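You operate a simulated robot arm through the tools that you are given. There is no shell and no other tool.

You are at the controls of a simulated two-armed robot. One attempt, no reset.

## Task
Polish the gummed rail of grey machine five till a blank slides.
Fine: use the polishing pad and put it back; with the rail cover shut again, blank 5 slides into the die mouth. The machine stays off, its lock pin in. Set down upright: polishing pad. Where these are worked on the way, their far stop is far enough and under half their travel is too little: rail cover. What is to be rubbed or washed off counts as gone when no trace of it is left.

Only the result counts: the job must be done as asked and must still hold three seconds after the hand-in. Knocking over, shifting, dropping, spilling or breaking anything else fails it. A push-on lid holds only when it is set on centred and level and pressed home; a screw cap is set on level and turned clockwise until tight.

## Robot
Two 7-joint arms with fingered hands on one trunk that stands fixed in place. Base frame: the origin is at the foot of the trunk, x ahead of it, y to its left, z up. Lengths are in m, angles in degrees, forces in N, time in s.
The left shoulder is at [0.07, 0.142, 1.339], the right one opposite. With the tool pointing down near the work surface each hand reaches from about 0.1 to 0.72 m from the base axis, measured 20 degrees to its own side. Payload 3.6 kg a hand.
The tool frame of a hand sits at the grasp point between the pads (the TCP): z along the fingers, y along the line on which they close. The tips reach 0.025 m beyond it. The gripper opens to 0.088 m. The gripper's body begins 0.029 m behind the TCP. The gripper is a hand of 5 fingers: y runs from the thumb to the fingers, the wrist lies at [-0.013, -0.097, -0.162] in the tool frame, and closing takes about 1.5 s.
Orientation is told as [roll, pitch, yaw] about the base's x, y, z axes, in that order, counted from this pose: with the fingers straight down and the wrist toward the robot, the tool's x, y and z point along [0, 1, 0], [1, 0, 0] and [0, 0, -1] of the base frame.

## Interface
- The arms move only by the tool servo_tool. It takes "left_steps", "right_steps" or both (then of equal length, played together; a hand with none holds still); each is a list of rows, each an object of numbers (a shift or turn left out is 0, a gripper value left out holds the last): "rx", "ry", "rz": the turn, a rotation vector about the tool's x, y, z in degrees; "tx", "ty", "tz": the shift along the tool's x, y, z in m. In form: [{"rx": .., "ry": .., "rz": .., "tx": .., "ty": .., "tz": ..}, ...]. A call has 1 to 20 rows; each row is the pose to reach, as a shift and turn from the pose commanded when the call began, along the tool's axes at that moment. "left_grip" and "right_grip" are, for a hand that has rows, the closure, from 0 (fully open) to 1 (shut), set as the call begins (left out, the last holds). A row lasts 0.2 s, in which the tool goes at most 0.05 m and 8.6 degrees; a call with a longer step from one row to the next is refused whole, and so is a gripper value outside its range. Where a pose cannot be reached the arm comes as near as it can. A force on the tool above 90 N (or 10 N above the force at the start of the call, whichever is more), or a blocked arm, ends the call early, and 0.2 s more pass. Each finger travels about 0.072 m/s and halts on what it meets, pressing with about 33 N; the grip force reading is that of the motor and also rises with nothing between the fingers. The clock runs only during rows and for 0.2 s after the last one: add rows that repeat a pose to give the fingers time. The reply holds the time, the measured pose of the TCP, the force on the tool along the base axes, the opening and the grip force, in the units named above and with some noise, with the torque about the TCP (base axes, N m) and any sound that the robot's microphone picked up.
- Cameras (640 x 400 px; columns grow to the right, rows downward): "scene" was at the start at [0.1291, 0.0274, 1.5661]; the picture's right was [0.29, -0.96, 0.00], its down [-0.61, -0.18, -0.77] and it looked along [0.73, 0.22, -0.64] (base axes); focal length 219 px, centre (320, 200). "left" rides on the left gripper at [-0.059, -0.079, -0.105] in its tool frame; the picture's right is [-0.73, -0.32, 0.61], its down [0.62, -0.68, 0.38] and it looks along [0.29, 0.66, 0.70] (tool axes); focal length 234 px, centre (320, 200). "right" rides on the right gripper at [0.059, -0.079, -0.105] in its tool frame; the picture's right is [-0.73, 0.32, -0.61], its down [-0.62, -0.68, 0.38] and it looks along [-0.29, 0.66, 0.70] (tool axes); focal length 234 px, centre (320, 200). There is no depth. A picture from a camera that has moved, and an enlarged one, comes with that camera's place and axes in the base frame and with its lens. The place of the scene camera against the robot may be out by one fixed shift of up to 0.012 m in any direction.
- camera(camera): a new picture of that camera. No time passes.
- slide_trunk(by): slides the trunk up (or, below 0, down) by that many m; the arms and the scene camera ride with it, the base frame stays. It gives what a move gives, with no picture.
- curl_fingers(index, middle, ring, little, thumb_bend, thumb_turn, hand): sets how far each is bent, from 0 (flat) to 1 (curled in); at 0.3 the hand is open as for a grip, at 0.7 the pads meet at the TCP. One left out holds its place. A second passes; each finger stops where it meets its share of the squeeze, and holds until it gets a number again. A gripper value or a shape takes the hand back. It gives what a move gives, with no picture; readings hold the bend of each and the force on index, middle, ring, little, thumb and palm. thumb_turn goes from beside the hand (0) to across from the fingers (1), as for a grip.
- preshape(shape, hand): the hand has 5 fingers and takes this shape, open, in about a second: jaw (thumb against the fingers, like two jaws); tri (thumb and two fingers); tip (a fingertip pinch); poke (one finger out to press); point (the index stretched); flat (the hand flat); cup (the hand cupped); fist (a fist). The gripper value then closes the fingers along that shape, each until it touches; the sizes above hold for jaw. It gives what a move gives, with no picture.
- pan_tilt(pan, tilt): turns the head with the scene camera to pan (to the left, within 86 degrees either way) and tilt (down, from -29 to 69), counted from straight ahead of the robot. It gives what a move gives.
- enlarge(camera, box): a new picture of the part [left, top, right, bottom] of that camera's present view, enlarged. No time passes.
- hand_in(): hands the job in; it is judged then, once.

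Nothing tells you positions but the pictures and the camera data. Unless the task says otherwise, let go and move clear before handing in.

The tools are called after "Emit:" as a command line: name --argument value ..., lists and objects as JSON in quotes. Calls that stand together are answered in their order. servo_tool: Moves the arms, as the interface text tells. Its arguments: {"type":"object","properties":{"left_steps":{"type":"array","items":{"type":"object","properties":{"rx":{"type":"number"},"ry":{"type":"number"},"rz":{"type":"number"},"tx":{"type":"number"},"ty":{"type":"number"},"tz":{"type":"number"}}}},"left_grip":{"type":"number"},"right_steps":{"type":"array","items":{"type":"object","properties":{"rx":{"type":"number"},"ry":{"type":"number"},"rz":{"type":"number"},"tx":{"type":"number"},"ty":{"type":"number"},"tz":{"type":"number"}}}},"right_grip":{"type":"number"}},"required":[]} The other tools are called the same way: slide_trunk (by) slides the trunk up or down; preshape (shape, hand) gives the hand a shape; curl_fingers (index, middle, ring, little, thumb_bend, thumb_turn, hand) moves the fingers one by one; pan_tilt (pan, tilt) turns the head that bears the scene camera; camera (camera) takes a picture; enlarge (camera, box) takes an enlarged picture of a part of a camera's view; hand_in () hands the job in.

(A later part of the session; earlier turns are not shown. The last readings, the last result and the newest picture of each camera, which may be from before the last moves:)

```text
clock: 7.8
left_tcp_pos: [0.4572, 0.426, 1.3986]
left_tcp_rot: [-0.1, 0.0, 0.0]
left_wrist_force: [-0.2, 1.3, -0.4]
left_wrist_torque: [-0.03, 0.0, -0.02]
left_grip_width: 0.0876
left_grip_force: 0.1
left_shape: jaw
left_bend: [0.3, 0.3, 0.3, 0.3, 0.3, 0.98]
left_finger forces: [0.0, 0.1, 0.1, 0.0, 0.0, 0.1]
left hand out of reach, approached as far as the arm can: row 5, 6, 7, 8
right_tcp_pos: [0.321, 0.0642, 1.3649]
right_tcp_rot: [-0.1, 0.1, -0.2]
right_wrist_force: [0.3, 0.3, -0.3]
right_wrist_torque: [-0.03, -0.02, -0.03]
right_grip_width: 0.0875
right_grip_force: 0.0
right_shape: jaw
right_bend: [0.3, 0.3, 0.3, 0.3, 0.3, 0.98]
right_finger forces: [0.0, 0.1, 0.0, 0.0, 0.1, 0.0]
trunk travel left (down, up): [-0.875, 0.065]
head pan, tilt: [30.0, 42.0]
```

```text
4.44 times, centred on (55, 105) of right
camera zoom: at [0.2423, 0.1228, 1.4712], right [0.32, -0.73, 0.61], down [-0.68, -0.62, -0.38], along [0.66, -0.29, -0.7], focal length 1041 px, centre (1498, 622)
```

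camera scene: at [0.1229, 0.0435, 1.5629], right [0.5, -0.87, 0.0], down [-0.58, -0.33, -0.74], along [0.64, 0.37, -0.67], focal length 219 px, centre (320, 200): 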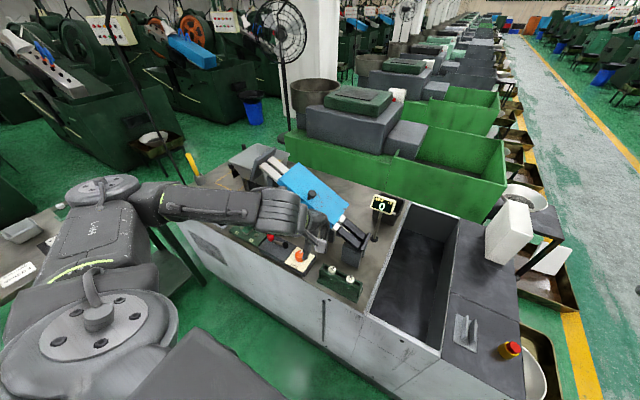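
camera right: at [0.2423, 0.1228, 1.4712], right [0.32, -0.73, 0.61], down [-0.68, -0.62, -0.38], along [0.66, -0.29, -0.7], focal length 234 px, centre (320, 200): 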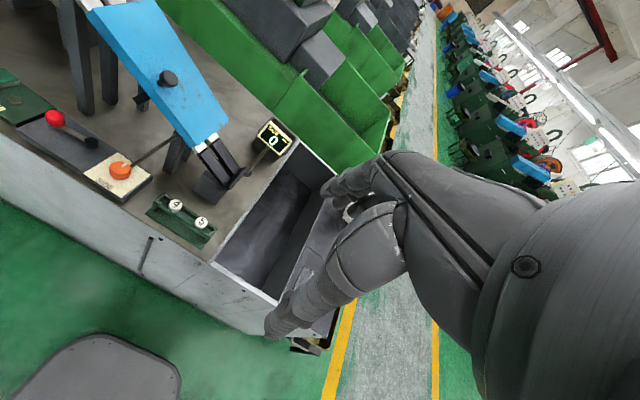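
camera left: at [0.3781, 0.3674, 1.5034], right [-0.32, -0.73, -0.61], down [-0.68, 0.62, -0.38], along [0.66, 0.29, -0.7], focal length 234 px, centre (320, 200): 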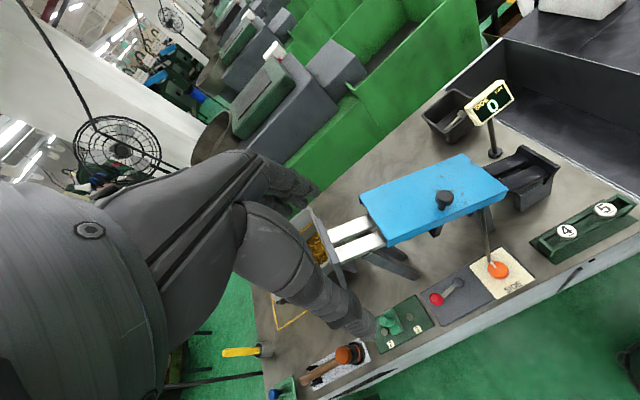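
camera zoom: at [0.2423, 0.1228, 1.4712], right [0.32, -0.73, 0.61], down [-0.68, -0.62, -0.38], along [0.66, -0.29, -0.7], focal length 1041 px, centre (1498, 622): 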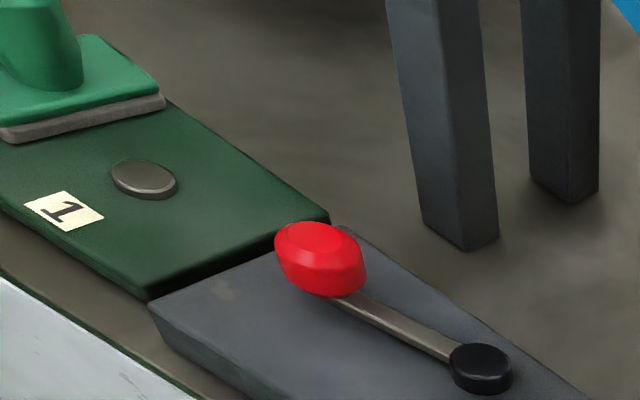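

Triangulation from both hand cameras agrees within a millimetre: knob head at (0.568, 0.327, 1.111), cover x 0.552–0.666 and y 0.235–0.441 sloping about 28°, pad handle top at (0.499, 0.595, 0.915), tray top near z 0.857. I move the right hand aside and bring the left hand above the knob, tilted square to the cover.

Emit:
servo_tool --right_steps '[{"tx": -0.04}, {"tx": -0.08}, {"tx": -0.12}, {"tx": -0.16}, {"tx": -0.2}, {"tx": -0.25}]'

Emit:
servo_tool --left_steps '[{"tx": -0.015, "ty": 0.011, "tz": 0.02, "ry": 3}, {"tx": -0.03, "ty": 0.022, "tz": 0.04, "ry": 6}, {"tx": -0.045, "ty": 0.033, "tz": 0.06, "ry": 9}, {"tx": -0.06, "ty": 0.044, "tz": 0.08, "ry": 12}, {"tx": -0.075, "ty": 0.055, "tz": 0.1, "ry": 15}, {"tx": -0.09, "ty": 0.066, "tz": 0.12, "ry": 18}, {"tx": -0.105, "ty": 0.077, "tz": 0.14, "ry": 21}, {"tx": -0.12, "ty": 0.088, "tz": 0.16, "ry": 24}, {"tx": -0.135, "ty": 0.1, "tz": 0.18, "ry": 27}, {"tx": -0.147, "ty": 0.111, "tz": 0.2, "ry": 28.5}]'

Emit:
camera --camera "left"

Emit:
camera --camera "scene"

```text
clock: 9.2
left_tcp_pos: [0.4543, 0.4205, 1.4015]
left_tcp_rot: [0.2, -0.1, 0.2]
left_wrist_force: [-0.2, -0.9, -0.2]
left_wrist_torque: [0.01, -0.01, -0.01]
left_grip_width: 0.0877
left_grip_force: 0.0
left_shape: jaw
left_bend: [0.3, 0.3, 0.3, 0.3, 0.3, 0.98]
left_finger forces: [0.1, 0.0, 0.1, 0.0, 0.0, 0.0]
right_tcp_pos: [0.3198, -0.1953, 1.3657]
right_tcp_rot: [0.1, -0.1, 0.0]
right_wrist_force: [0.2, -0.6, -0.2]
right_wrist_torque: [0.04, -0.03, -0.02]
right_grip_width: 0.0877
right_grip_force: 0.1
right_shape: jaw
right_bend: [0.3, 0.3, 0.3, 0.3, 0.3, 0.98]
right_finger forces: [0.0, 0.0, 0.0, 0.0, 0.0, 0.1]
trunk travel left (down, up): [-0.875, 0.065]
head pan, tilt: [30.0, 42.0]
```

```text
clock: 11.4
left_tcp_pos: [0.5694, 0.2747, 1.1992]
left_tcp_rot: [28.5, -0.1, 0.1]
left_wrist_force: [-0.3, 0.3, 1.1]
left_wrist_torque: [0.02, -0.01, 0.0]
left_grip_width: 0.0877
left_grip_force: 0.0
left_shape: jaw
left_bend: [0.3, 0.3, 0.3, 0.3, 0.3, 0.98]
left_finger forces: [0.0, 0.1, 0.0, 0.0, 0.0, 0.0]
right_tcp_pos: [0.3223, -0.1934, 1.3661]
right_tcp_rot: [0.1, 0.1, -0.1]
right_wrist_force: [-0.1, 0.5, -0.2]
right_wrist_torque: [0.01, 0.02, 0.02]
right_grip_width: 0.0875
right_grip_force: 0.0
right_shape: jaw
right_bend: [0.3, 0.3, 0.3, 0.3, 0.3, 0.98]
right_finger forces: [0.1, 0.0, 0.0, 0.0, 0.1, 0.0]
trunk travel left (down, up): [-0.875, 0.065]
head pan, tilt: [30.0, 42.0]
```

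```text
taken
camera left: at [0.491, 0.1724, 1.2639], right [-0.32, -0.35, -0.88], down [-0.68, 0.73, -0.04], along [0.66, 0.59, -0.47], focal length 234 px, centre (320, 200)
```

left: 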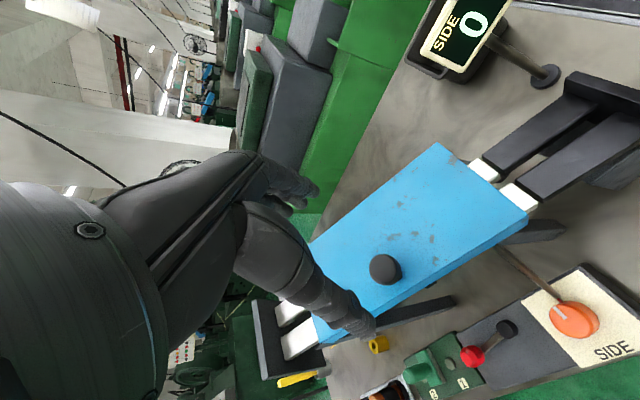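

```text
taken
camera scene: at [0.1214, 0.0441, 1.5629], right [0.5, -0.87, 0.0], down [-0.58, -0.33, -0.74], along [0.64, 0.37, -0.67], focal length 219 px, centre (320, 200)
```

scene: 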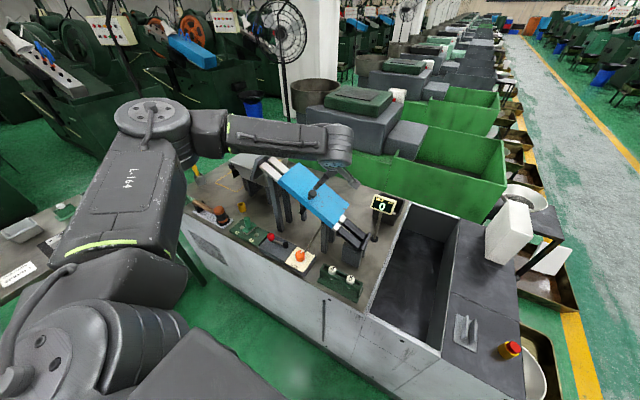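

The left hand sits square above the knob, about 0.10 m off, and well centred. I zoom into the cover edge from here to check for hinges or latches before gripping.

Emit:
enlarge --camera "left" --box '[300, 130, 560, 360]'

Emit:
enlarge --camera "scene" --box '[250, 150, 380, 250]'

```text
1.74 times, centred on (430, 245) of left
camera zoom: at [0.491, 0.1724, 1.2639], right [-0.32, -0.35, -0.88], down [-0.68, 0.73, -0.04], along [0.66, 0.59, -0.47], focal length 407 px, centre (129, 122)
```

zoom: 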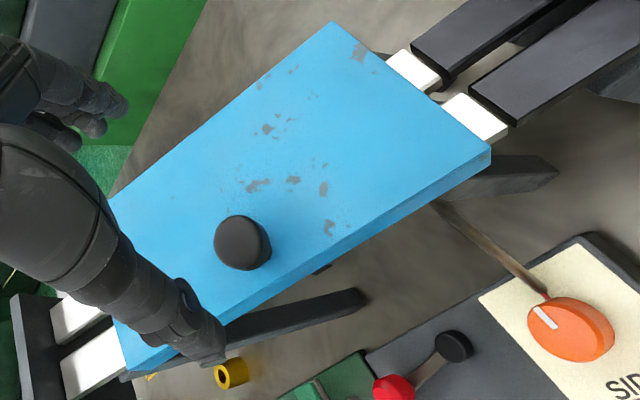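

```text
4.00 times, centred on (315, 200) of scene
camera zoom: at [0.1214, 0.0441, 1.5629], right [0.5, -0.87, 0.0], down [-0.58, -0.33, -0.74], along [0.64, 0.37, -0.67], focal length 877 px, centre (340, 200)
```

zoom: 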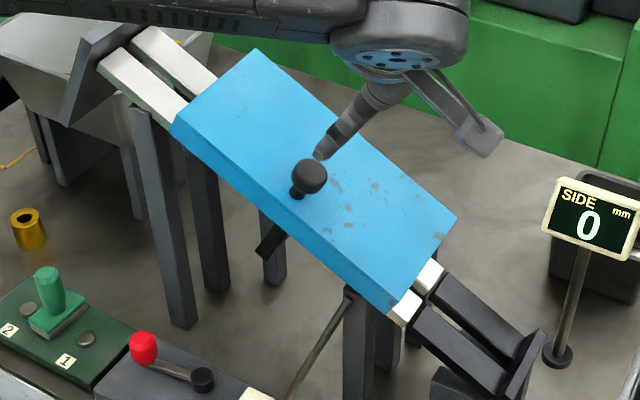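

The cover has plain side walls with no latch visible. I descend onto the knob along the cover's normal with the hand open.

Emit:
servo_tool --left_steps '[{"tz": 0.025}, {"tz": 0.05}, {"tz": 0.075}, {"tz": 0.09}, {"tz": 0.098}]' --left_grip 0

Emit:
camera --camera "left"

Emit:
enlarge --camera "scene" --box '[250, 150, 380, 250]'

```text
clock: 12.7
left_tcp_pos: [0.5685, 0.3205, 1.1119]
left_tcp_rot: [28.6, 0.0, 0.1]
left_wrist_force: [0.9, 0.4, -0.4]
left_wrist_torque: [0.01, -0.02, -0.01]
left_grip_width: 0.0877
left_grip_force: 0.2
left_shape: jaw
left_bend: [0.3, 0.3, 0.3, 0.3, 0.3, 0.98]
left_finger forces: [0.0, 0.0, 0.0, 0.0, 0.1, 0.1]
right_tcp_pos: [0.3236, -0.1921, 1.3664]
right_tcp_rot: [0.0, 0.0, -0.1]
right_wrist_force: [1.1, 0.1, 0.1]
right_wrist_torque: [0.01, 0.03, -0.01]
right_grip_width: 0.0878
right_grip_force: 0.0
right_shape: jaw
right_bend: [0.3, 0.3, 0.3, 0.3, 0.3, 0.98]
right_finger forces: [0.0, 0.0, 0.0, 0.0, 0.1, 0.0]
trunk travel left (down, up): [-0.875, 0.065]
head pan, tilt: [30.0, 42.0]
```

```text
taken
camera left: at [0.4889, 0.2181, 1.1762], right [-0.32, -0.35, -0.88], down [-0.68, 0.73, -0.04], along [0.66, 0.59, -0.47], focal length 234 px, centre (320, 200)
```

left: 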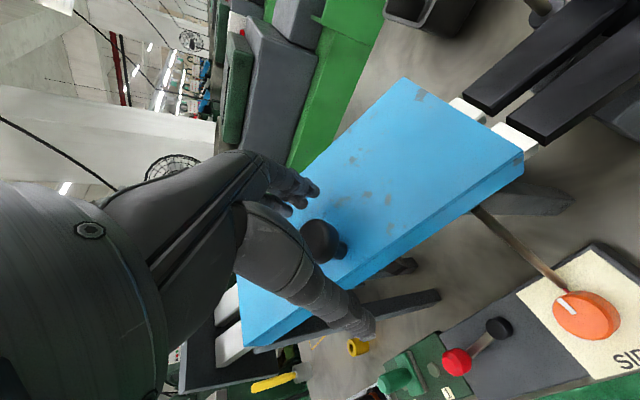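

```text
4.00 times, centred on (315, 200) of scene
camera zoom: at [0.1202, 0.0449, 1.563], right [0.5, -0.87, 0.0], down [-0.58, -0.33, -0.74], along [0.64, 0.37, -0.67], focal length 877 px, centre (340, 200)
```

zoom: 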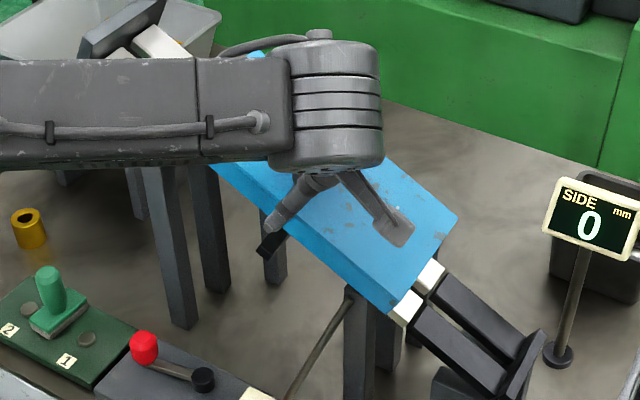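

The knob appears right at the grasp point between thumb and fingers. I close the hand on it.

Emit:
servo_tool --left_steps '[{"tz": 0}, {"tz": 0}, {"tz": 0}, {"tz": 0}, {"tz": 0}, {"tz": 0}, {"tz": 0}, {"tz": 0}]' --left_grip 1

Emit:
camera --camera "left"

```text
clock: 14.4
left_tcp_pos: [0.5659, 0.3197, 1.1137]
left_tcp_rot: [28.6, -0.1, 0.1]
left_wrist_force: [-0.8, 0.4, 0.7]
left_wrist_torque: [0.07, -0.11, -0.07]
left_grip_width: 0.0195
left_grip_force: 32.9
left_shape: jaw
left_bend: [0.75, 0.59, 0.63, 0.61, 0.8, 1.0]
left_finger forces: [14.3, 8.5, 0.1, 0.0, 20.8, 0.0]
right_tcp_pos: [0.3216, -0.1927, 1.3661]
right_tcp_rot: [0.0, 0.0, -0.2]
right_wrist_force: [0.0, -0.2, 0.4]
right_wrist_torque: [-0.02, -0.03, -0.02]
right_grip_width: 0.088
right_grip_force: 0.1
right_shape: jaw
right_bend: [0.3, 0.3, 0.3, 0.3, 0.3, 0.98]
right_finger forces: [0.0, 0.0, 0.0, 0.0, 0.0, 0.0]
trunk travel left (down, up): [-0.875, 0.065]
head pan, tilt: [30.0, 42.0]
```

```text
taken
camera left: at [0.4884, 0.2177, 1.1769], right [-0.32, -0.35, -0.88], down [-0.68, 0.73, -0.04], along [0.66, 0.59, -0.47], focal length 234 px, centre (320, 200)
```

left: 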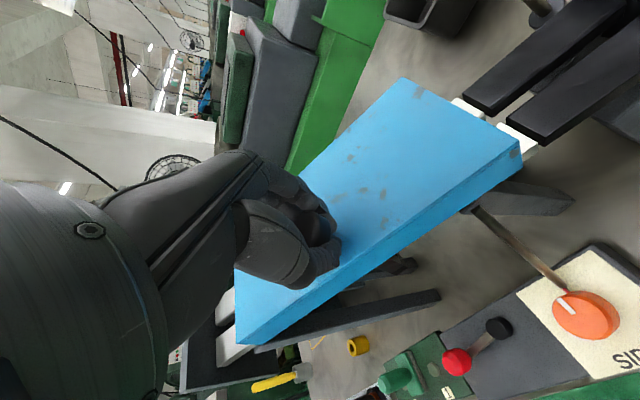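

The knob is held by thumb, index and middle finger with about 33 N. I test the hinge by lifting the front edge a few degrees about an assumed hinge line at the back.

Emit:
servo_tool --left_steps '[{"rx": 2, "ty": 0.0013, "tz": -0.0034}, {"rx": 4, "ty": 0.0027, "tz": -0.0068}, {"rx": 6, "ty": 0.0042, "tz": -0.0102}, {"rx": 8, "ty": 0.0058, "tz": -0.0134}]'

Emit:
camera --camera "left"

Emit:
enlarge --camera "scene" --box '[250, 150, 380, 250]'

```text
clock: 15.4
left_tcp_pos: [0.5747, 0.3137, 1.125]
left_tcp_rot: [28.9, 7.0, 4.0]
left_wrist_force: [3.4, -3.1, -5.1]
left_wrist_torque: [0.0, -0.16, -0.12]
left_grip_width: 0.0193
left_grip_force: 33.4
left_shape: jaw
left_bend: [0.75, 0.58, 0.63, 0.61, 0.8, 1.0]
left_finger forces: [18.5, 8.2, 0.0, 0.1, 21.2, 0.0]
right_tcp_pos: [0.3243, -0.1953, 1.3651]
right_tcp_rot: [0.1, 0.1, -0.1]
right_wrist_force: [-0.4, -0.8, 0.3]
right_wrist_torque: [0.0, 0.03, 0.01]
right_grip_width: 0.0877
right_grip_force: 0.1
right_shape: jaw
right_bend: [0.3, 0.3, 0.3, 0.3, 0.3, 0.98]
right_finger forces: [0.0, 0.0, 0.0, 0.0, 0.1, 0.1]
trunk travel left (down, up): [-0.875, 0.065]
head pan, tilt: [30.0, 42.0]
```

```text
taken
camera left: at [0.5124, 0.207, 1.1983], right [-0.4, -0.37, -0.84], down [-0.73, 0.68, 0.05], along [0.55, 0.63, -0.55], focal length 234 px, centre (320, 200)
```

left: 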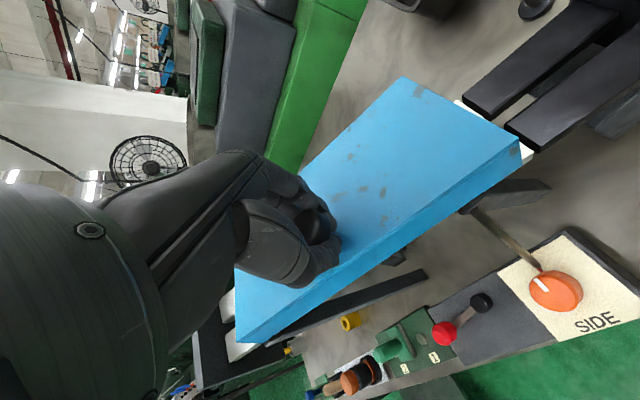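

```text
4.00 times, centred on (315, 200) of scene
camera zoom: at [0.1223, 0.0436, 1.5628], right [0.5, -0.87, 0.0], down [-0.58, -0.33, -0.74], along [0.64, 0.37, -0.67], focal length 877 px, centre (340, 200)
```

zoom: 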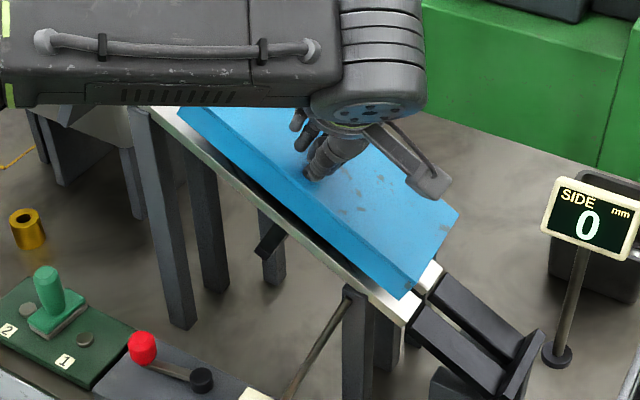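

The cover lifts as a hinge along its back edge, with only about 5 N. I continue along the arc, turning the hand with it.

Emit:
servo_tool --left_steps '[{"rx": 5, "ty": 0.004, "tz": -0.0085}, {"rx": 10, "ty": 0.0088, "tz": -0.0166}, {"rx": 15, "ty": 0.0143, "tz": -0.0242}, {"rx": 20, "ty": 0.0204, "tz": -0.0314}]'

Emit:
camera --camera "left"

Emit:
enlarge --camera "scene" --box '[250, 150, 380, 250]'

```text
clock: 16.4
left_tcp_pos: [0.6019, 0.3017, 1.1482]
left_tcp_rot: [31.7, 24.5, 14.4]
left_wrist_force: [8.2, -0.7, -8.2]
left_wrist_torque: [0.05, -0.33, -0.33]
left_grip_width: 0.0188
left_grip_force: 32.8
left_shape: jaw
left_bend: [0.75, 0.57, 0.63, 0.61, 0.8, 1.0]
left_finger forces: [21.5, 9.6, 0.0, 0.0, 22.9, 0.0]
right_tcp_pos: [0.3271, -0.1941, 1.3654]
right_tcp_rot: [-0.1, 0.2, -0.1]
right_wrist_force: [-0.5, -0.2, -0.1]
right_wrist_torque: [-0.01, -0.01, 0.01]
right_grip_width: 0.0874
right_grip_force: 0.2
right_shape: jaw
right_bend: [0.3, 0.3, 0.3, 0.3, 0.3, 0.98]
right_finger forces: [0.0, 0.1, 0.0, 0.0, 0.1, 0.0]
trunk travel left (down, up): [-0.875, 0.065]
head pan, tilt: [30.0, 42.0]
```

```text
taken
camera left: at [0.5823, 0.1884, 1.2347], right [-0.57, -0.45, -0.68], down [-0.78, 0.55, 0.28], along [0.25, 0.7, -0.67], focal length 234 px, centre (320, 200)
```

left: 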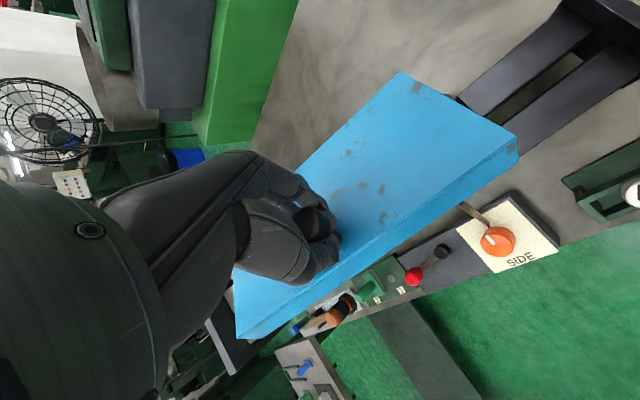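

```text
4.00 times, centred on (315, 200) of scene
camera zoom: at [0.1253, 0.0445, 1.5625], right [0.5, -0.87, 0.0], down [-0.58, -0.33, -0.74], along [0.64, 0.37, -0.67], focal length 877 px, centre (340, 200)
```

zoom: 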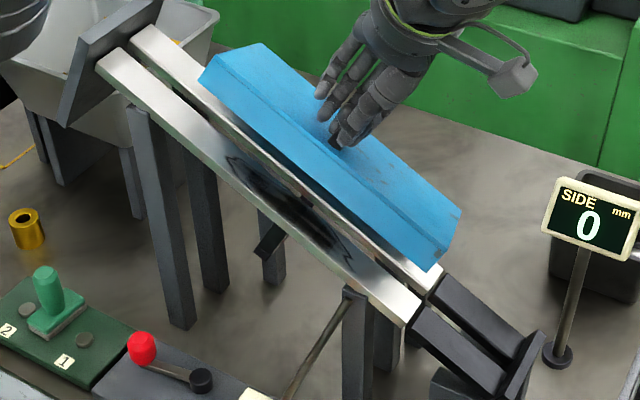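

At 28° open, a black gummed patch shows on the rail bars. I keep turning the cover up along the arc.

Emit:
servo_tool --left_steps '[{"rx": 5, "ty": 0.0048, "tz": -0.0084}, {"rx": 10, "ty": 0.0102, "tz": -0.0164}, {"rx": 15, "ty": 0.0163, "tz": -0.0239}, {"rx": 20, "ty": 0.0231, "tz": -0.0309}]'

Emit:
camera --camera "left"

Emit:
camera --camera "scene"

Emit:
enlarge --camera "scene" --box '[250, 150, 380, 250]'

```text
clock: 17.4
left_tcp_pos: [0.6113, 0.2984, 1.1541]
left_tcp_rot: [35.3, 34.6, 22.0]
left_wrist_force: [9.0, 6.8, -6.3]
left_wrist_torque: [0.15, -0.54, -0.38]
left_grip_width: 0.0191
left_grip_force: 33.1
left_shape: jaw
left_bend: [0.75, 0.56, 0.63, 0.61, 0.8, 1.0]
left_finger forces: [21.0, 15.5, 0.0, 0.1, 25.0, 0.0]
left hand out of reach, approached as far as the arm can: row 3, 4
right_tcp_pos: [0.3264, -0.1898, 1.3643]
right_tcp_rot: [-0.2, 0.3, -0.1]
right_wrist_force: [0.4, -0.5, 0.4]
right_wrist_torque: [0.01, 0.01, 0.01]
right_grip_width: 0.0878
right_grip_force: 0.1
right_shape: jaw
right_bend: [0.3, 0.3, 0.3, 0.3, 0.3, 0.98]
right_finger forces: [0.0, 0.0, 0.0, 0.1, 0.0, 0.0]
trunk travel left (down, up): [-0.875, 0.065]
head pan, tilt: [30.0, 42.0]
```

```text
taken
camera left: at [0.6197, 0.1848, 1.2421], right [-0.64, -0.52, -0.57], down [-0.77, 0.48, 0.43], along [0.05, 0.71, -0.7], focal length 234 px, centre (320, 200)
```

left: 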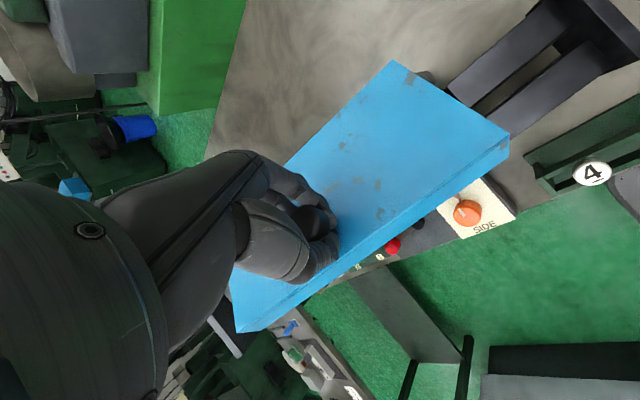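

```text
taken
camera scene: at [0.1252, 0.047, 1.5625], right [0.5, -0.87, 0.0], down [-0.58, -0.34, -0.74], along [0.64, 0.37, -0.67], focal length 219 px, centre (320, 200)
```

scene: 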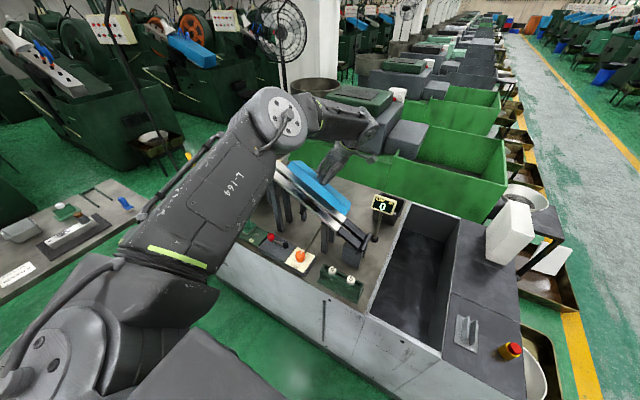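

```text
4.00 times, centred on (315, 200) of scene
camera zoom: at [0.1252, 0.047, 1.5625], right [0.5, -0.87, 0.0], down [-0.58, -0.34, -0.74], along [0.64, 0.37, -0.67], focal length 877 px, centre (340, 200)
```

zoom: 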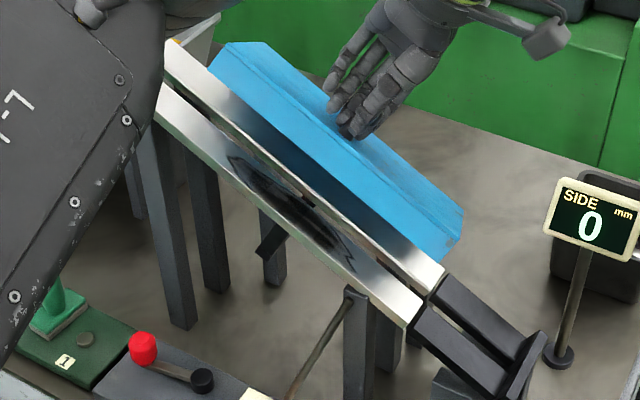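

The left arm stops at about 40° open; it is at a wrist limit, so I will hold here and use the right hand's index finger to push the cover over from beneath. First I stretch the right index finger and look at where its tip sits.

Emit:
preshape --hand "right" --shape "point"

Emit:
camera --camera "right"

Emit:
pan_tilt --pan -20 --tilt 30

Emit:
camera --camera "scene"

```text
clock: 18.4
left_tcp_pos: [0.6105, 0.2984, 1.1541]
left_tcp_rot: [35.2, 34.6, 22.0]
left_wrist_force: [9.7, 8.3, -4.1]
left_wrist_torque: [0.21, -0.56, -0.43]
left_grip_width: 0.019
left_grip_force: 33.0
left_shape: jaw
left_bend: [0.75, 0.56, 0.63, 0.61, 0.8, 1.0]
left_finger forces: [20.5, 16.5, 0.1, 0.1, 24.9, 0.0]
right_tcp_pos: [0.3261, -0.19, 1.3654]
right_tcp_rot: [-0.1, 0.2, -0.1]
right_wrist_force: [-0.3, 0.0, -0.4]
right_wrist_torque: [-0.01, 0.03, 0.01]
right_grip_width: 0.0807
right_grip_force: 0.1
right_shape: point
right_bend: [0.2, 1.0, 1.0, 1.0, 0.98, 0.88]
right_finger forces: [0.0, 0.1, 0.0, 0.1, 0.0, 0.0]
trunk travel left (down, up): [-0.875, 0.065]
head pan, tilt: [30.0, 42.0]
```

```text
taken
camera right: at [0.2475, -0.1314, 1.4713], right [0.32, -0.73, 0.61], down [-0.68, -0.62, -0.38], along [0.65, -0.29, -0.7], focal length 234 px, centre (320, 200)
```

right: 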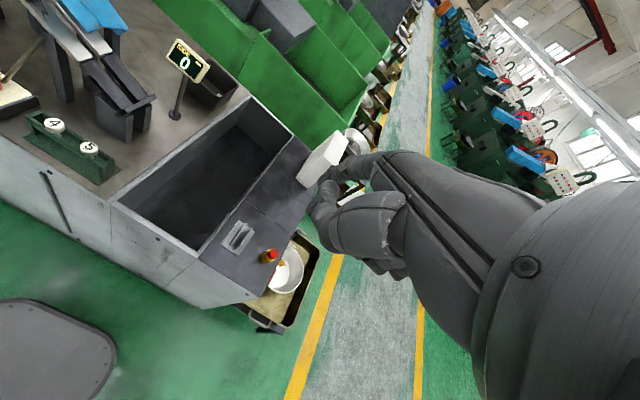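

```text
clock: 19.5
left_tcp_pos: [0.6111, 0.2991, 1.1539]
left_tcp_rot: [35.3, 34.5, 21.8]
left_wrist_force: [10.4, 7.8, -4.7]
left_wrist_torque: [0.23, -0.56, -0.46]
left_grip_width: 0.019
left_grip_force: 32.5
left_shape: jaw
left_bend: [0.75, 0.56, 0.63, 0.61, 0.8, 1.0]
left_finger forces: [20.5, 16.5, 0.1, 0.0, 25.0, 0.0]
right_tcp_pos: [0.3252, -0.1895, 1.3655]
right_tcp_rot: [-0.1, 0.2, -0.1]
right_wrist_force: [0.0, -0.2, -0.6]
right_wrist_torque: [-0.03, 0.0, -0.02]
right_grip_width: 0.0803
right_grip_force: 0.1
right_shape: point
right_bend: [0.2, 1.0, 1.0, 1.0, 0.98, 0.88]
right_finger forces: [0.0, 0.0, 0.1, 0.0, 0.1, 0.0]
trunk travel left (down, up): [-0.875, 0.065]
head pan, tilt: [-20.0, 30.0]
```

```text
taken
camera scene: at [0.1371, -0.0247, 1.5809], right [-0.34, -0.94, 0.0], down [-0.47, 0.17, -0.86], along [0.81, -0.3, -0.5], focal length 219 px, centre (320, 200)
```

scene: 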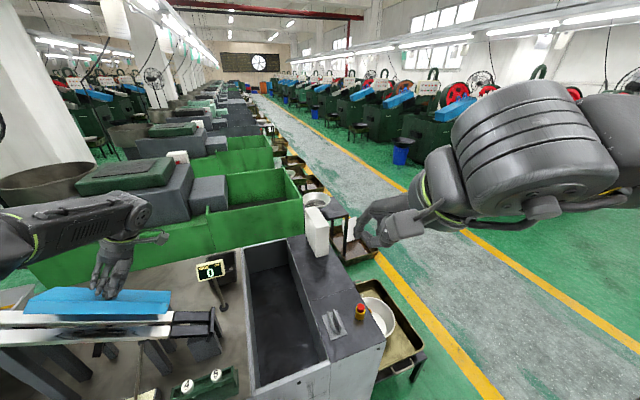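

The right hand is in pointing shape. I zoom in on it from both cameras to locate the fingertip relative to the grasp point.

Emit:
enlarge --camera "scene" --box '[330, 160, 490, 270]'

Emit:
enlarge --camera "right" --box '[280, 130, 440, 290]'

Emit:
enlarge --camera "scene" --box '[0, 220, 240, 370]'

```text
3.64 times, centred on (410, 215) of scene
camera zoom: at [0.1371, -0.0247, 1.5809], right [-0.34, -0.94, 0.0], down [-0.47, 0.17, -0.86], along [0.81, -0.3, -0.5], focal length 797 px, centre (-7, 146)
```

zoom: 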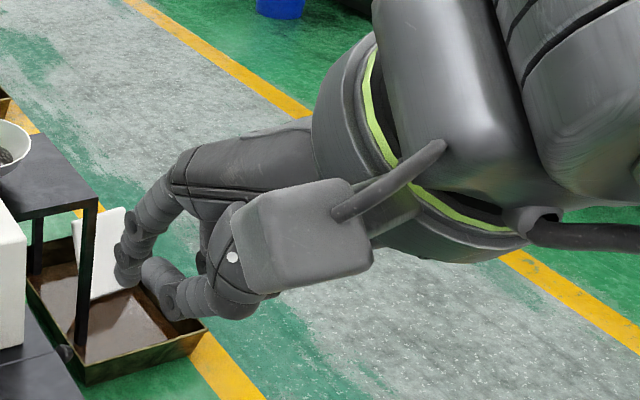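

```text
2.50 times, centred on (360, 210) of right
camera zoom: at [0.2474, -0.1313, 1.4714], right [0.32, -0.73, 0.61], down [-0.68, -0.62, -0.38], along [0.65, -0.29, -0.7], focal length 585 px, centre (220, 175)
```

zoom: 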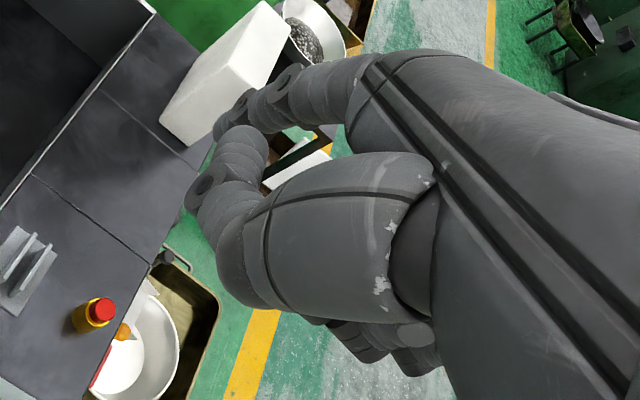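

```text
2.67 times, centred on (120, 295) of scene
camera zoom: at [0.1371, -0.0247, 1.5809], right [-0.34, -0.94, 0.0], down [-0.47, 0.17, -0.86], along [0.81, -0.3, -0.5], focal length 585 px, centre (853, -53)
```

zoom: 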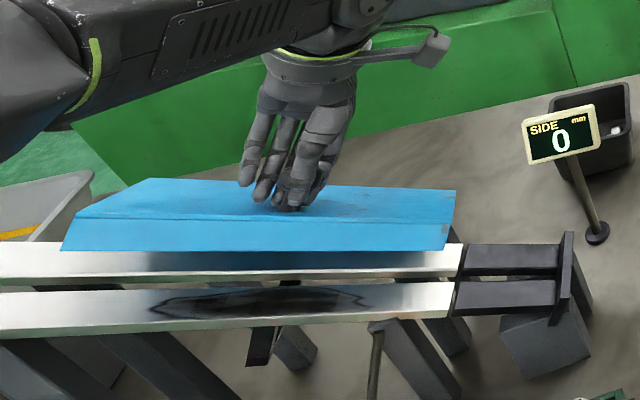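

The index is still slightly bent. I straighten it fully and look at its line again from both cameras.

Emit:
curl_fingers --hand "right" --index 0 --middle 0 --ring 1 --little 1 --thumb_bend 1 --thumb_turn 1

Emit:
enlarge --camera "scene" --box '[330, 160, 490, 270]'

Emit:
enlarge --camera "right" --box '[240, 90, 440, 290]'

```text
clock: 20.5
left_tcp_pos: [0.6118, 0.2992, 1.1541]
left_tcp_rot: [35.2, 34.5, 21.9]
left_wrist_force: [9.8, 7.3, -5.0]
left_wrist_torque: [0.19, -0.54, -0.42]
left_grip_width: 0.0192
left_grip_force: 32.3
left_shape: jaw
left_bend: [0.75, 0.56, 0.63, 0.61, 0.8, 1.0]
left_finger forces: [20.5, 16.6, 0.0, 0.0, 24.8, 0.0]
right_tcp_pos: [0.326, -0.1898, 1.3649]
right_tcp_rot: [-0.1, 0.2, -0.2]
right_wrist_force: [0.6, -0.5, 0.7]
right_wrist_torque: [0.0, 0.0, -0.04]
right_grip_width: 0.0359
right_grip_force: 0.1
right_shape: fingers
right_bend: [0.0, 0.0, 1.0, 1.0, 1.0, 1.0]
right_finger forces: [0.0, 0.0, 0.0, 0.1, 0.0, 0.0]
trunk travel left (down, up): [-0.875, 0.065]
head pan, tilt: [-20.0, 30.0]
```

```text
3.64 times, centred on (410, 215) of scene
camera zoom: at [0.1371, -0.0248, 1.5809], right [-0.34, -0.94, 0.0], down [-0.47, 0.17, -0.86], along [0.81, -0.3, -0.5], focal length 797 px, centre (-7, 146)
```

zoom: 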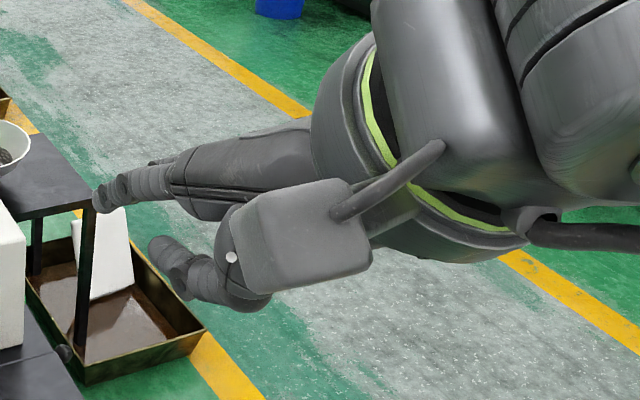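

```text
2.00 times, centred on (340, 190) of right
camera zoom: at [0.2474, -0.1313, 1.4714], right [0.32, -0.73, 0.61], down [-0.68, -0.62, -0.38], along [0.65, -0.29, -0.7], focal length 468 px, centre (280, 220)
```

zoom: 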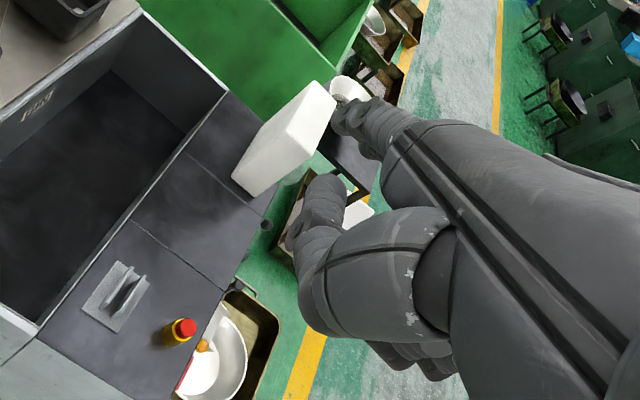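

The straight index reaches about 0.08 m ahead of the grasp point, but the bent thumb hangs below it and would hit the rail. I tuck the thumb beside the hand and check.

Emit:
curl_fingers --hand "right" --thumb_bend 0.3 --thumb_turn 0

Emit:
enlarge --camera "scene" --box '[330, 160, 490, 270]'

Emit:
enlarge --camera "right" --box '[240, 90, 440, 290]'

```text
clock: 21.5
left_tcp_pos: [0.6115, 0.2994, 1.1541]
left_tcp_rot: [35.2, 34.6, 21.8]
left_wrist_force: [10.2, 9.2, -5.6]
left_wrist_torque: [0.22, -0.57, -0.42]
left_grip_width: 0.0191
left_grip_force: 32.7
left_shape: jaw
left_bend: [0.75, 0.56, 0.63, 0.61, 0.8, 1.0]
left_finger forces: [20.6, 16.5, 0.1, 0.0, 24.7, 0.1]
right_tcp_pos: [0.3254, -0.1895, 1.365]
right_tcp_rot: [0.0, 0.2, -0.2]
right_wrist_force: [0.0, -0.6, 0.3]
right_wrist_torque: [0.02, -0.02, -0.01]
right_grip_width: 0.1254
right_grip_force: 0.1
right_shape: fingers
right_bend: [0.0, 0.0, 1.0, 1.0, 0.3, 0.0]
right_finger forces: [0.0, 0.0, 0.1, 0.0, 0.0, 0.1]
trunk travel left (down, up): [-0.875, 0.065]
head pan, tilt: [-20.0, 30.0]
```

```text
3.64 times, centred on (410, 215) of scene
camera zoom: at [0.1371, -0.0248, 1.5809], right [-0.34, -0.94, 0.0], down [-0.47, 0.17, -0.86], along [0.81, -0.3, -0.5], focal length 797 px, centre (-7, 146)
```

zoom: 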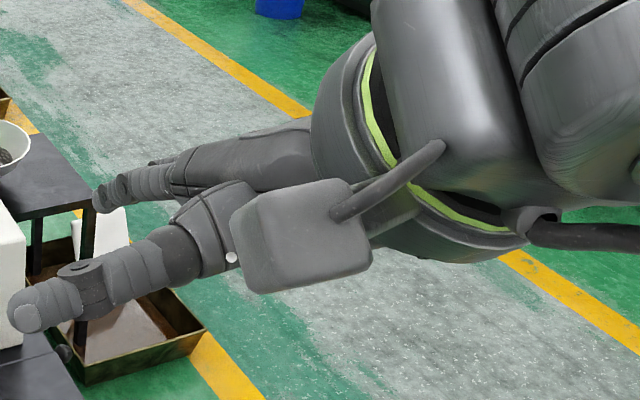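

```text
2.00 times, centred on (340, 190) of right
camera zoom: at [0.2474, -0.1313, 1.4714], right [0.32, -0.73, 0.61], down [-0.68, -0.62, -0.38], along [0.65, -0.29, -0.7], focal length 468 px, centre (280, 220)
```

zoom: 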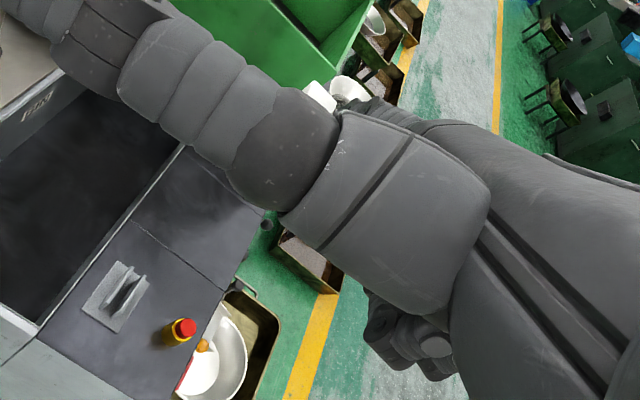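

I restore the thumb under the palm and stretch all fingers, then bring the right hand, pitched up 18°, to a waiting point in front of the lower end of the lifted cover.

Emit:
curl_fingers --hand "right" --index 0 --middle 0 --ring 0 --little 0 --thumb_bend 1 --thumb_turn 1

Emit:
servo_tool --right_steps '[{"tx": 0.03, "ty": 0.009, "tz": 0.02, "rx": -2}, {"tx": 0.06, "ty": 0.018, "tz": 0.04, "rx": -4}, {"tx": 0.09, "ty": 0.027, "tz": 0.06, "rx": -6}, {"tx": 0.12, "ty": 0.036, "tz": 0.08, "rx": -9}, {"tx": 0.15, "ty": 0.045, "tz": 0.1, "rx": -12}, {"tx": 0.18, "ty": 0.054, "tz": 0.12, "rx": -14}, {"tx": 0.21, "ty": 0.063, "tz": 0.14, "rx": -16}, {"tx": 0.24, "ty": 0.075, "tz": 0.165, "rx": -18}]'

Emit:
pan_tilt --pan 25 --tilt 42

Emit:
camera --camera "scene"

Emit:
camera --camera "right"

```text
clock: 22.5
left_tcp_pos: [0.6118, 0.2987, 1.1537]
left_tcp_rot: [35.2, 34.5, 21.9]
left_wrist_force: [10.8, 7.3, -5.1]
left_wrist_torque: [0.22, -0.58, -0.4]
left_grip_width: 0.0191
left_grip_force: 33.2
left_shape: jaw
left_bend: [0.75, 0.56, 0.63, 0.61, 0.8, 1.0]
left_finger forces: [20.6, 16.8, 0.1, 0.1, 24.8, 0.0]
right_tcp_pos: [0.326, -0.1896, 1.3661]
right_tcp_rot: [-0.2, 0.3, -0.2]
right_wrist_force: [0.2, 0.2, -0.3]
right_wrist_torque: [-0.01, -0.01, 0.0]
right_grip_width: 0.0361
right_grip_force: 0.1
right_shape: fingers
right_bend: [0.0, 0.0, 0.0, 0.0, 1.0, 1.0]
right_finger forces: [0.1, 0.0, 0.0, 0.0, 0.1, 0.1]
trunk travel left (down, up): [-0.875, 0.065]
head pan, tilt: [-20.0, 30.0]
```

```text
clock: 24.3
left_tcp_pos: [0.6112, 0.2987, 1.1538]
left_tcp_rot: [35.1, 34.6, 21.9]
left_wrist_force: [9.5, 5.4, -6.2]
left_wrist_torque: [0.17, -0.52, -0.4]
left_grip_width: 0.0189
left_grip_force: 33.5
left_shape: jaw
left_bend: [0.75, 0.55, 0.63, 0.61, 0.8, 1.0]
left_finger forces: [21.5, 15.8, 0.1, 0.0, 23.7, 0.0]
right_tcp_pos: [0.4, 0.0521, 1.1979]
right_tcp_rot: [-0.1, -17.8, 0.0]
right_wrist_force: [-0.5, 0.2, 0.7]
right_wrist_torque: [0.03, 0.03, -0.01]
right_grip_width: 0.0364
right_grip_force: 0.1
right_shape: fingers
right_bend: [0.0, 0.0, 0.0, 0.0, 1.0, 1.0]
right_finger forces: [0.0, 0.0, 0.0, 0.1, 0.1, 0.1]
right hand out of reach, approached as far as the arm can: row 1, 2, 3, 4, 5
trunk travel left (down, up): [-0.875, 0.065]
head pan, tilt: [-20.0, 30.0]
```

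```text
clock: 25.4
left_tcp_pos: [0.6106, 0.2989, 1.1546]
left_tcp_rot: [35.2, 34.6, 21.9]
left_wrist_force: [8.7, 7.0, -5.7]
left_wrist_torque: [0.2, -0.47, -0.39]
left_grip_width: 0.0191
left_grip_force: 32.9
left_shape: jaw
left_bend: [0.75, 0.55, 0.63, 0.61, 0.8, 1.0]
left_finger forces: [21.3, 16.8, 0.0, 0.1, 23.8, 0.0]
right_tcp_pos: [0.4017, 0.0513, 1.1997]
right_tcp_rot: [-0.1, -17.8, -0.1]
right_wrist_force: [-0.4, 0.1, -1.0]
right_wrist_torque: [-0.02, 0.02, 0.02]
right_grip_width: 0.0362
right_grip_force: 0.0
right_shape: fingers
right_bend: [0.0, 0.0, 0.0, 0.0, 1.0, 1.0]
right_finger forces: [0.0, 0.0, 0.0, 0.1, 0.0, 0.0]
trunk travel left (down, up): [-0.875, 0.065]
head pan, tilt: [25.0, 42.0]
```

```text
taken
camera scene: at [0.1277, 0.0411, 1.5625], right [0.42, -0.91, 0.0], down [-0.61, -0.28, -0.74], along [0.67, 0.31, -0.67], focal length 219 px, centre (320, 200)
```

scene: 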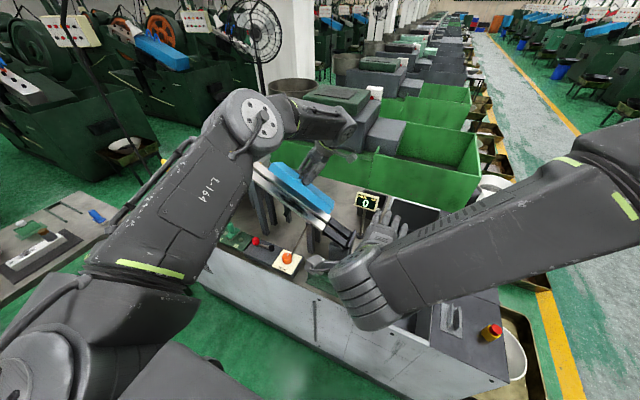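

```text
taken
camera right: at [0.2931, 0.1106, 1.2747], right [0.12, -0.73, 0.68], down [-0.53, -0.62, -0.57], along [0.84, -0.29, -0.46], focal length 234 px, centre (320, 200)
```

right: 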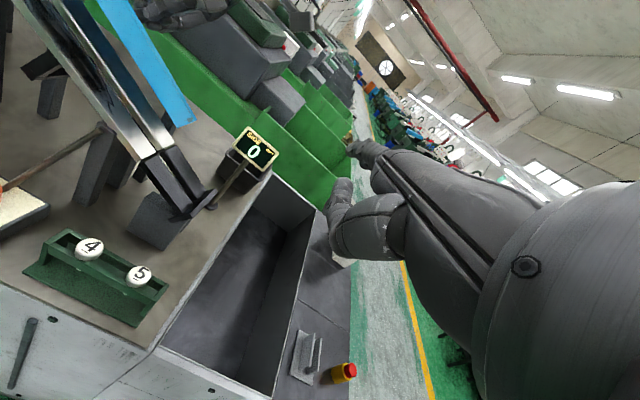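

The right hand is in position with fingers forward, clear of everything. I zoom to see the cover's wedge opening and the finger tips.

Emit:
enlarge --camera "right" --box '[0, 0, 240, 230]'

Emit:
enlarge --camera "scene" --box '[230, 120, 440, 320]'

```text
1.74 times, centred on (120, 115) of right
camera zoom: at [0.2931, 0.1106, 1.2747], right [0.12, -0.73, 0.68], down [-0.53, -0.62, -0.57], along [0.84, -0.29, -0.46], focal length 407 px, centre (668, 348)
```

zoom: 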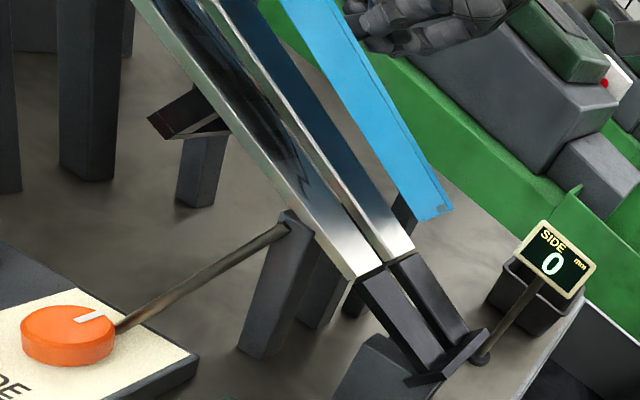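

```text
2.00 times, centred on (335, 220) of scene
camera zoom: at [0.1277, 0.0411, 1.5625], right [0.42, -0.91, 0.0], down [-0.61, -0.28, -0.74], along [0.67, 0.31, -0.67], focal length 439 px, centre (290, 160)
```

zoom: 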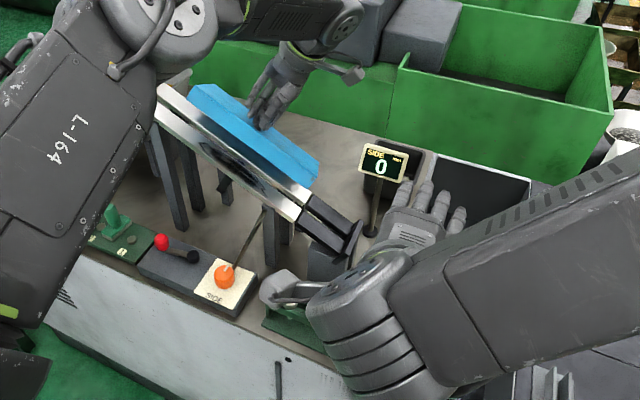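

The index tip projects exactly where I computed it (tool offset about 0.017, 0.078, −0.013). I move the right hand left and down so the fingertips wait just in front of the cover's lower end.

Emit:
servo_tool --right_steps '[{"tx": 0.032, "ty": -0.0037, "tz": 0.0268}, {"tx": 0.065, "ty": -0.0074, "tz": 0.0536}, {"tx": 0.097, "ty": -0.0111, "tz": 0.0805}, {"tx": 0.129, "ty": -0.0148, "tz": 0.1073}, {"tx": 0.162, "ty": -0.0185, "tz": 0.1341}, {"tx": 0.194, "ty": -0.0222, "tz": 0.1609}]'

Emit:
camera --camera "scene"

Emit:
camera --camera "right"

```text
clock: 26.9
left_tcp_pos: [0.6113, 0.2978, 1.1546]
left_tcp_rot: [35.3, 34.5, 22.0]
left_wrist_force: [7.9, 5.7, -6.7]
left_wrist_torque: [0.18, -0.42, -0.39]
left_grip_width: 0.0189
left_grip_force: 32.7
left_shape: jaw
left_bend: [0.75, 0.55, 0.63, 0.61, 0.8, 1.0]
left_finger forces: [21.7, 16.9, 0.0, 0.0, 22.6, 0.1]
right_tcp_pos: [0.4658, 0.2095, 1.0367]
right_tcp_rot: [0.3, -17.3, 0.4]
right_wrist_force: [0.2, 0.4, -1.1]
right_wrist_torque: [0.02, 0.06, -0.05]
right_grip_width: 0.0358
right_grip_force: 0.0
right_shape: fingers
right_bend: [0.0, 0.0, 0.0, 0.0, 1.0, 1.0]
right_finger forces: [0.1, 0.1, 0.0, 0.0, 0.0, 0.0]
right hand out of reach, approached as far as the arm can: row 4, 5, 6
trunk travel left (down, up): [-0.875, 0.065]
head pan, tilt: [25.0, 42.0]
```

```text
taken
camera scene: at [0.1277, 0.0411, 1.5626], right [0.42, -0.91, 0.0], down [-0.61, -0.28, -0.74], along [0.67, 0.31, -0.67], focal length 219 px, centre (320, 200)
```

scene: 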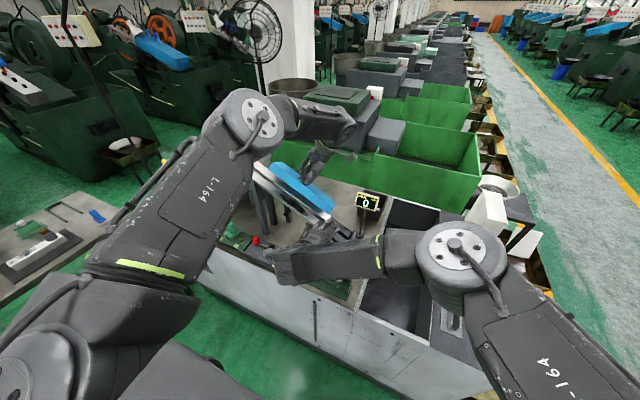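

```text
taken
camera right: at [0.3587, 0.2661, 1.1155], right [0.13, -0.73, 0.67], down [-0.53, -0.63, -0.57], along [0.84, -0.28, -0.47], focal length 234 px, centre (320, 200)
```

right: 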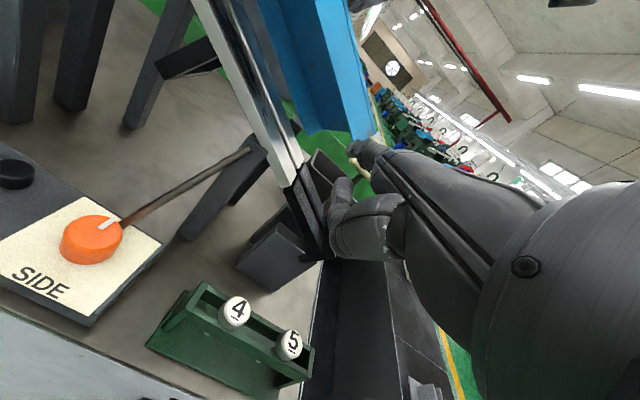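

The right fingertips are now just below and outside the cover's lower end. I zoom to verify clearances before sliding them under.

Emit:
enlarge --camera "right" --box '[230, 40, 430, 240]'

Emit:
enlarge --camera "scene" --box '[240, 140, 400, 300]'

Emit:
camera --camera "left"

```text
2.00 times, centred on (330, 140) of right
camera zoom: at [0.3587, 0.2661, 1.1155], right [0.13, -0.73, 0.67], down [-0.53, -0.63, -0.57], along [0.84, -0.28, -0.47], focal length 468 px, centre (300, 320)
```

zoom: 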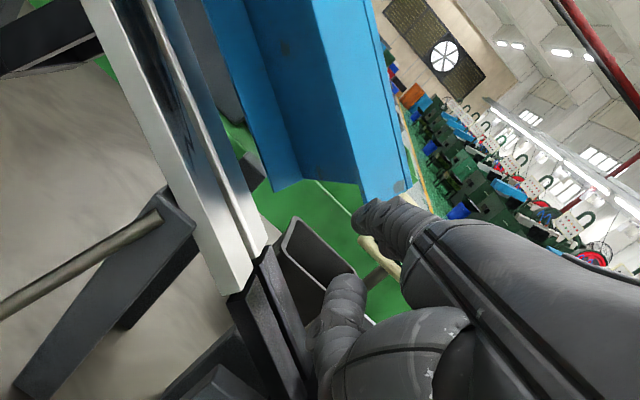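

```text
2.50 times, centred on (320, 220) of scene
camera zoom: at [0.1277, 0.0411, 1.5626], right [0.42, -0.91, 0.0], down [-0.61, -0.28, -0.74], along [0.67, 0.31, -0.67], focal length 548 px, centre (320, 150)
```

zoom: 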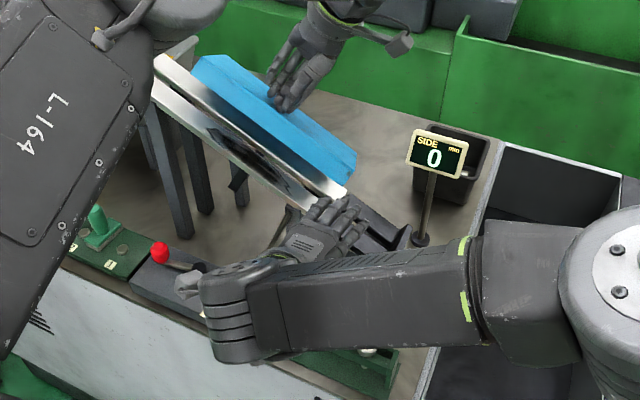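

```text
taken
camera left: at [0.619, 0.1847, 1.2423], right [-0.64, -0.52, -0.57], down [-0.77, 0.48, 0.42], along [0.05, 0.71, -0.7], focal length 234 px, centre (320, 200)
```

left: 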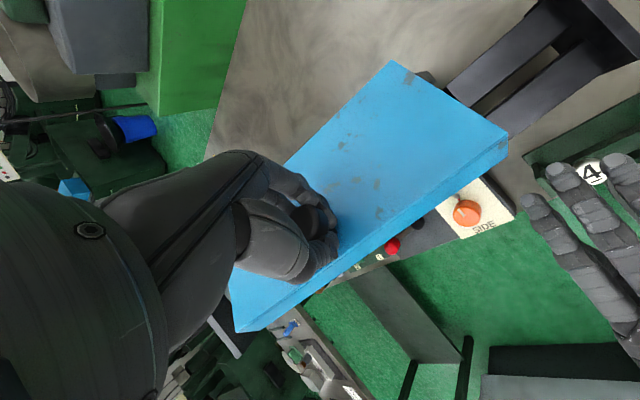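

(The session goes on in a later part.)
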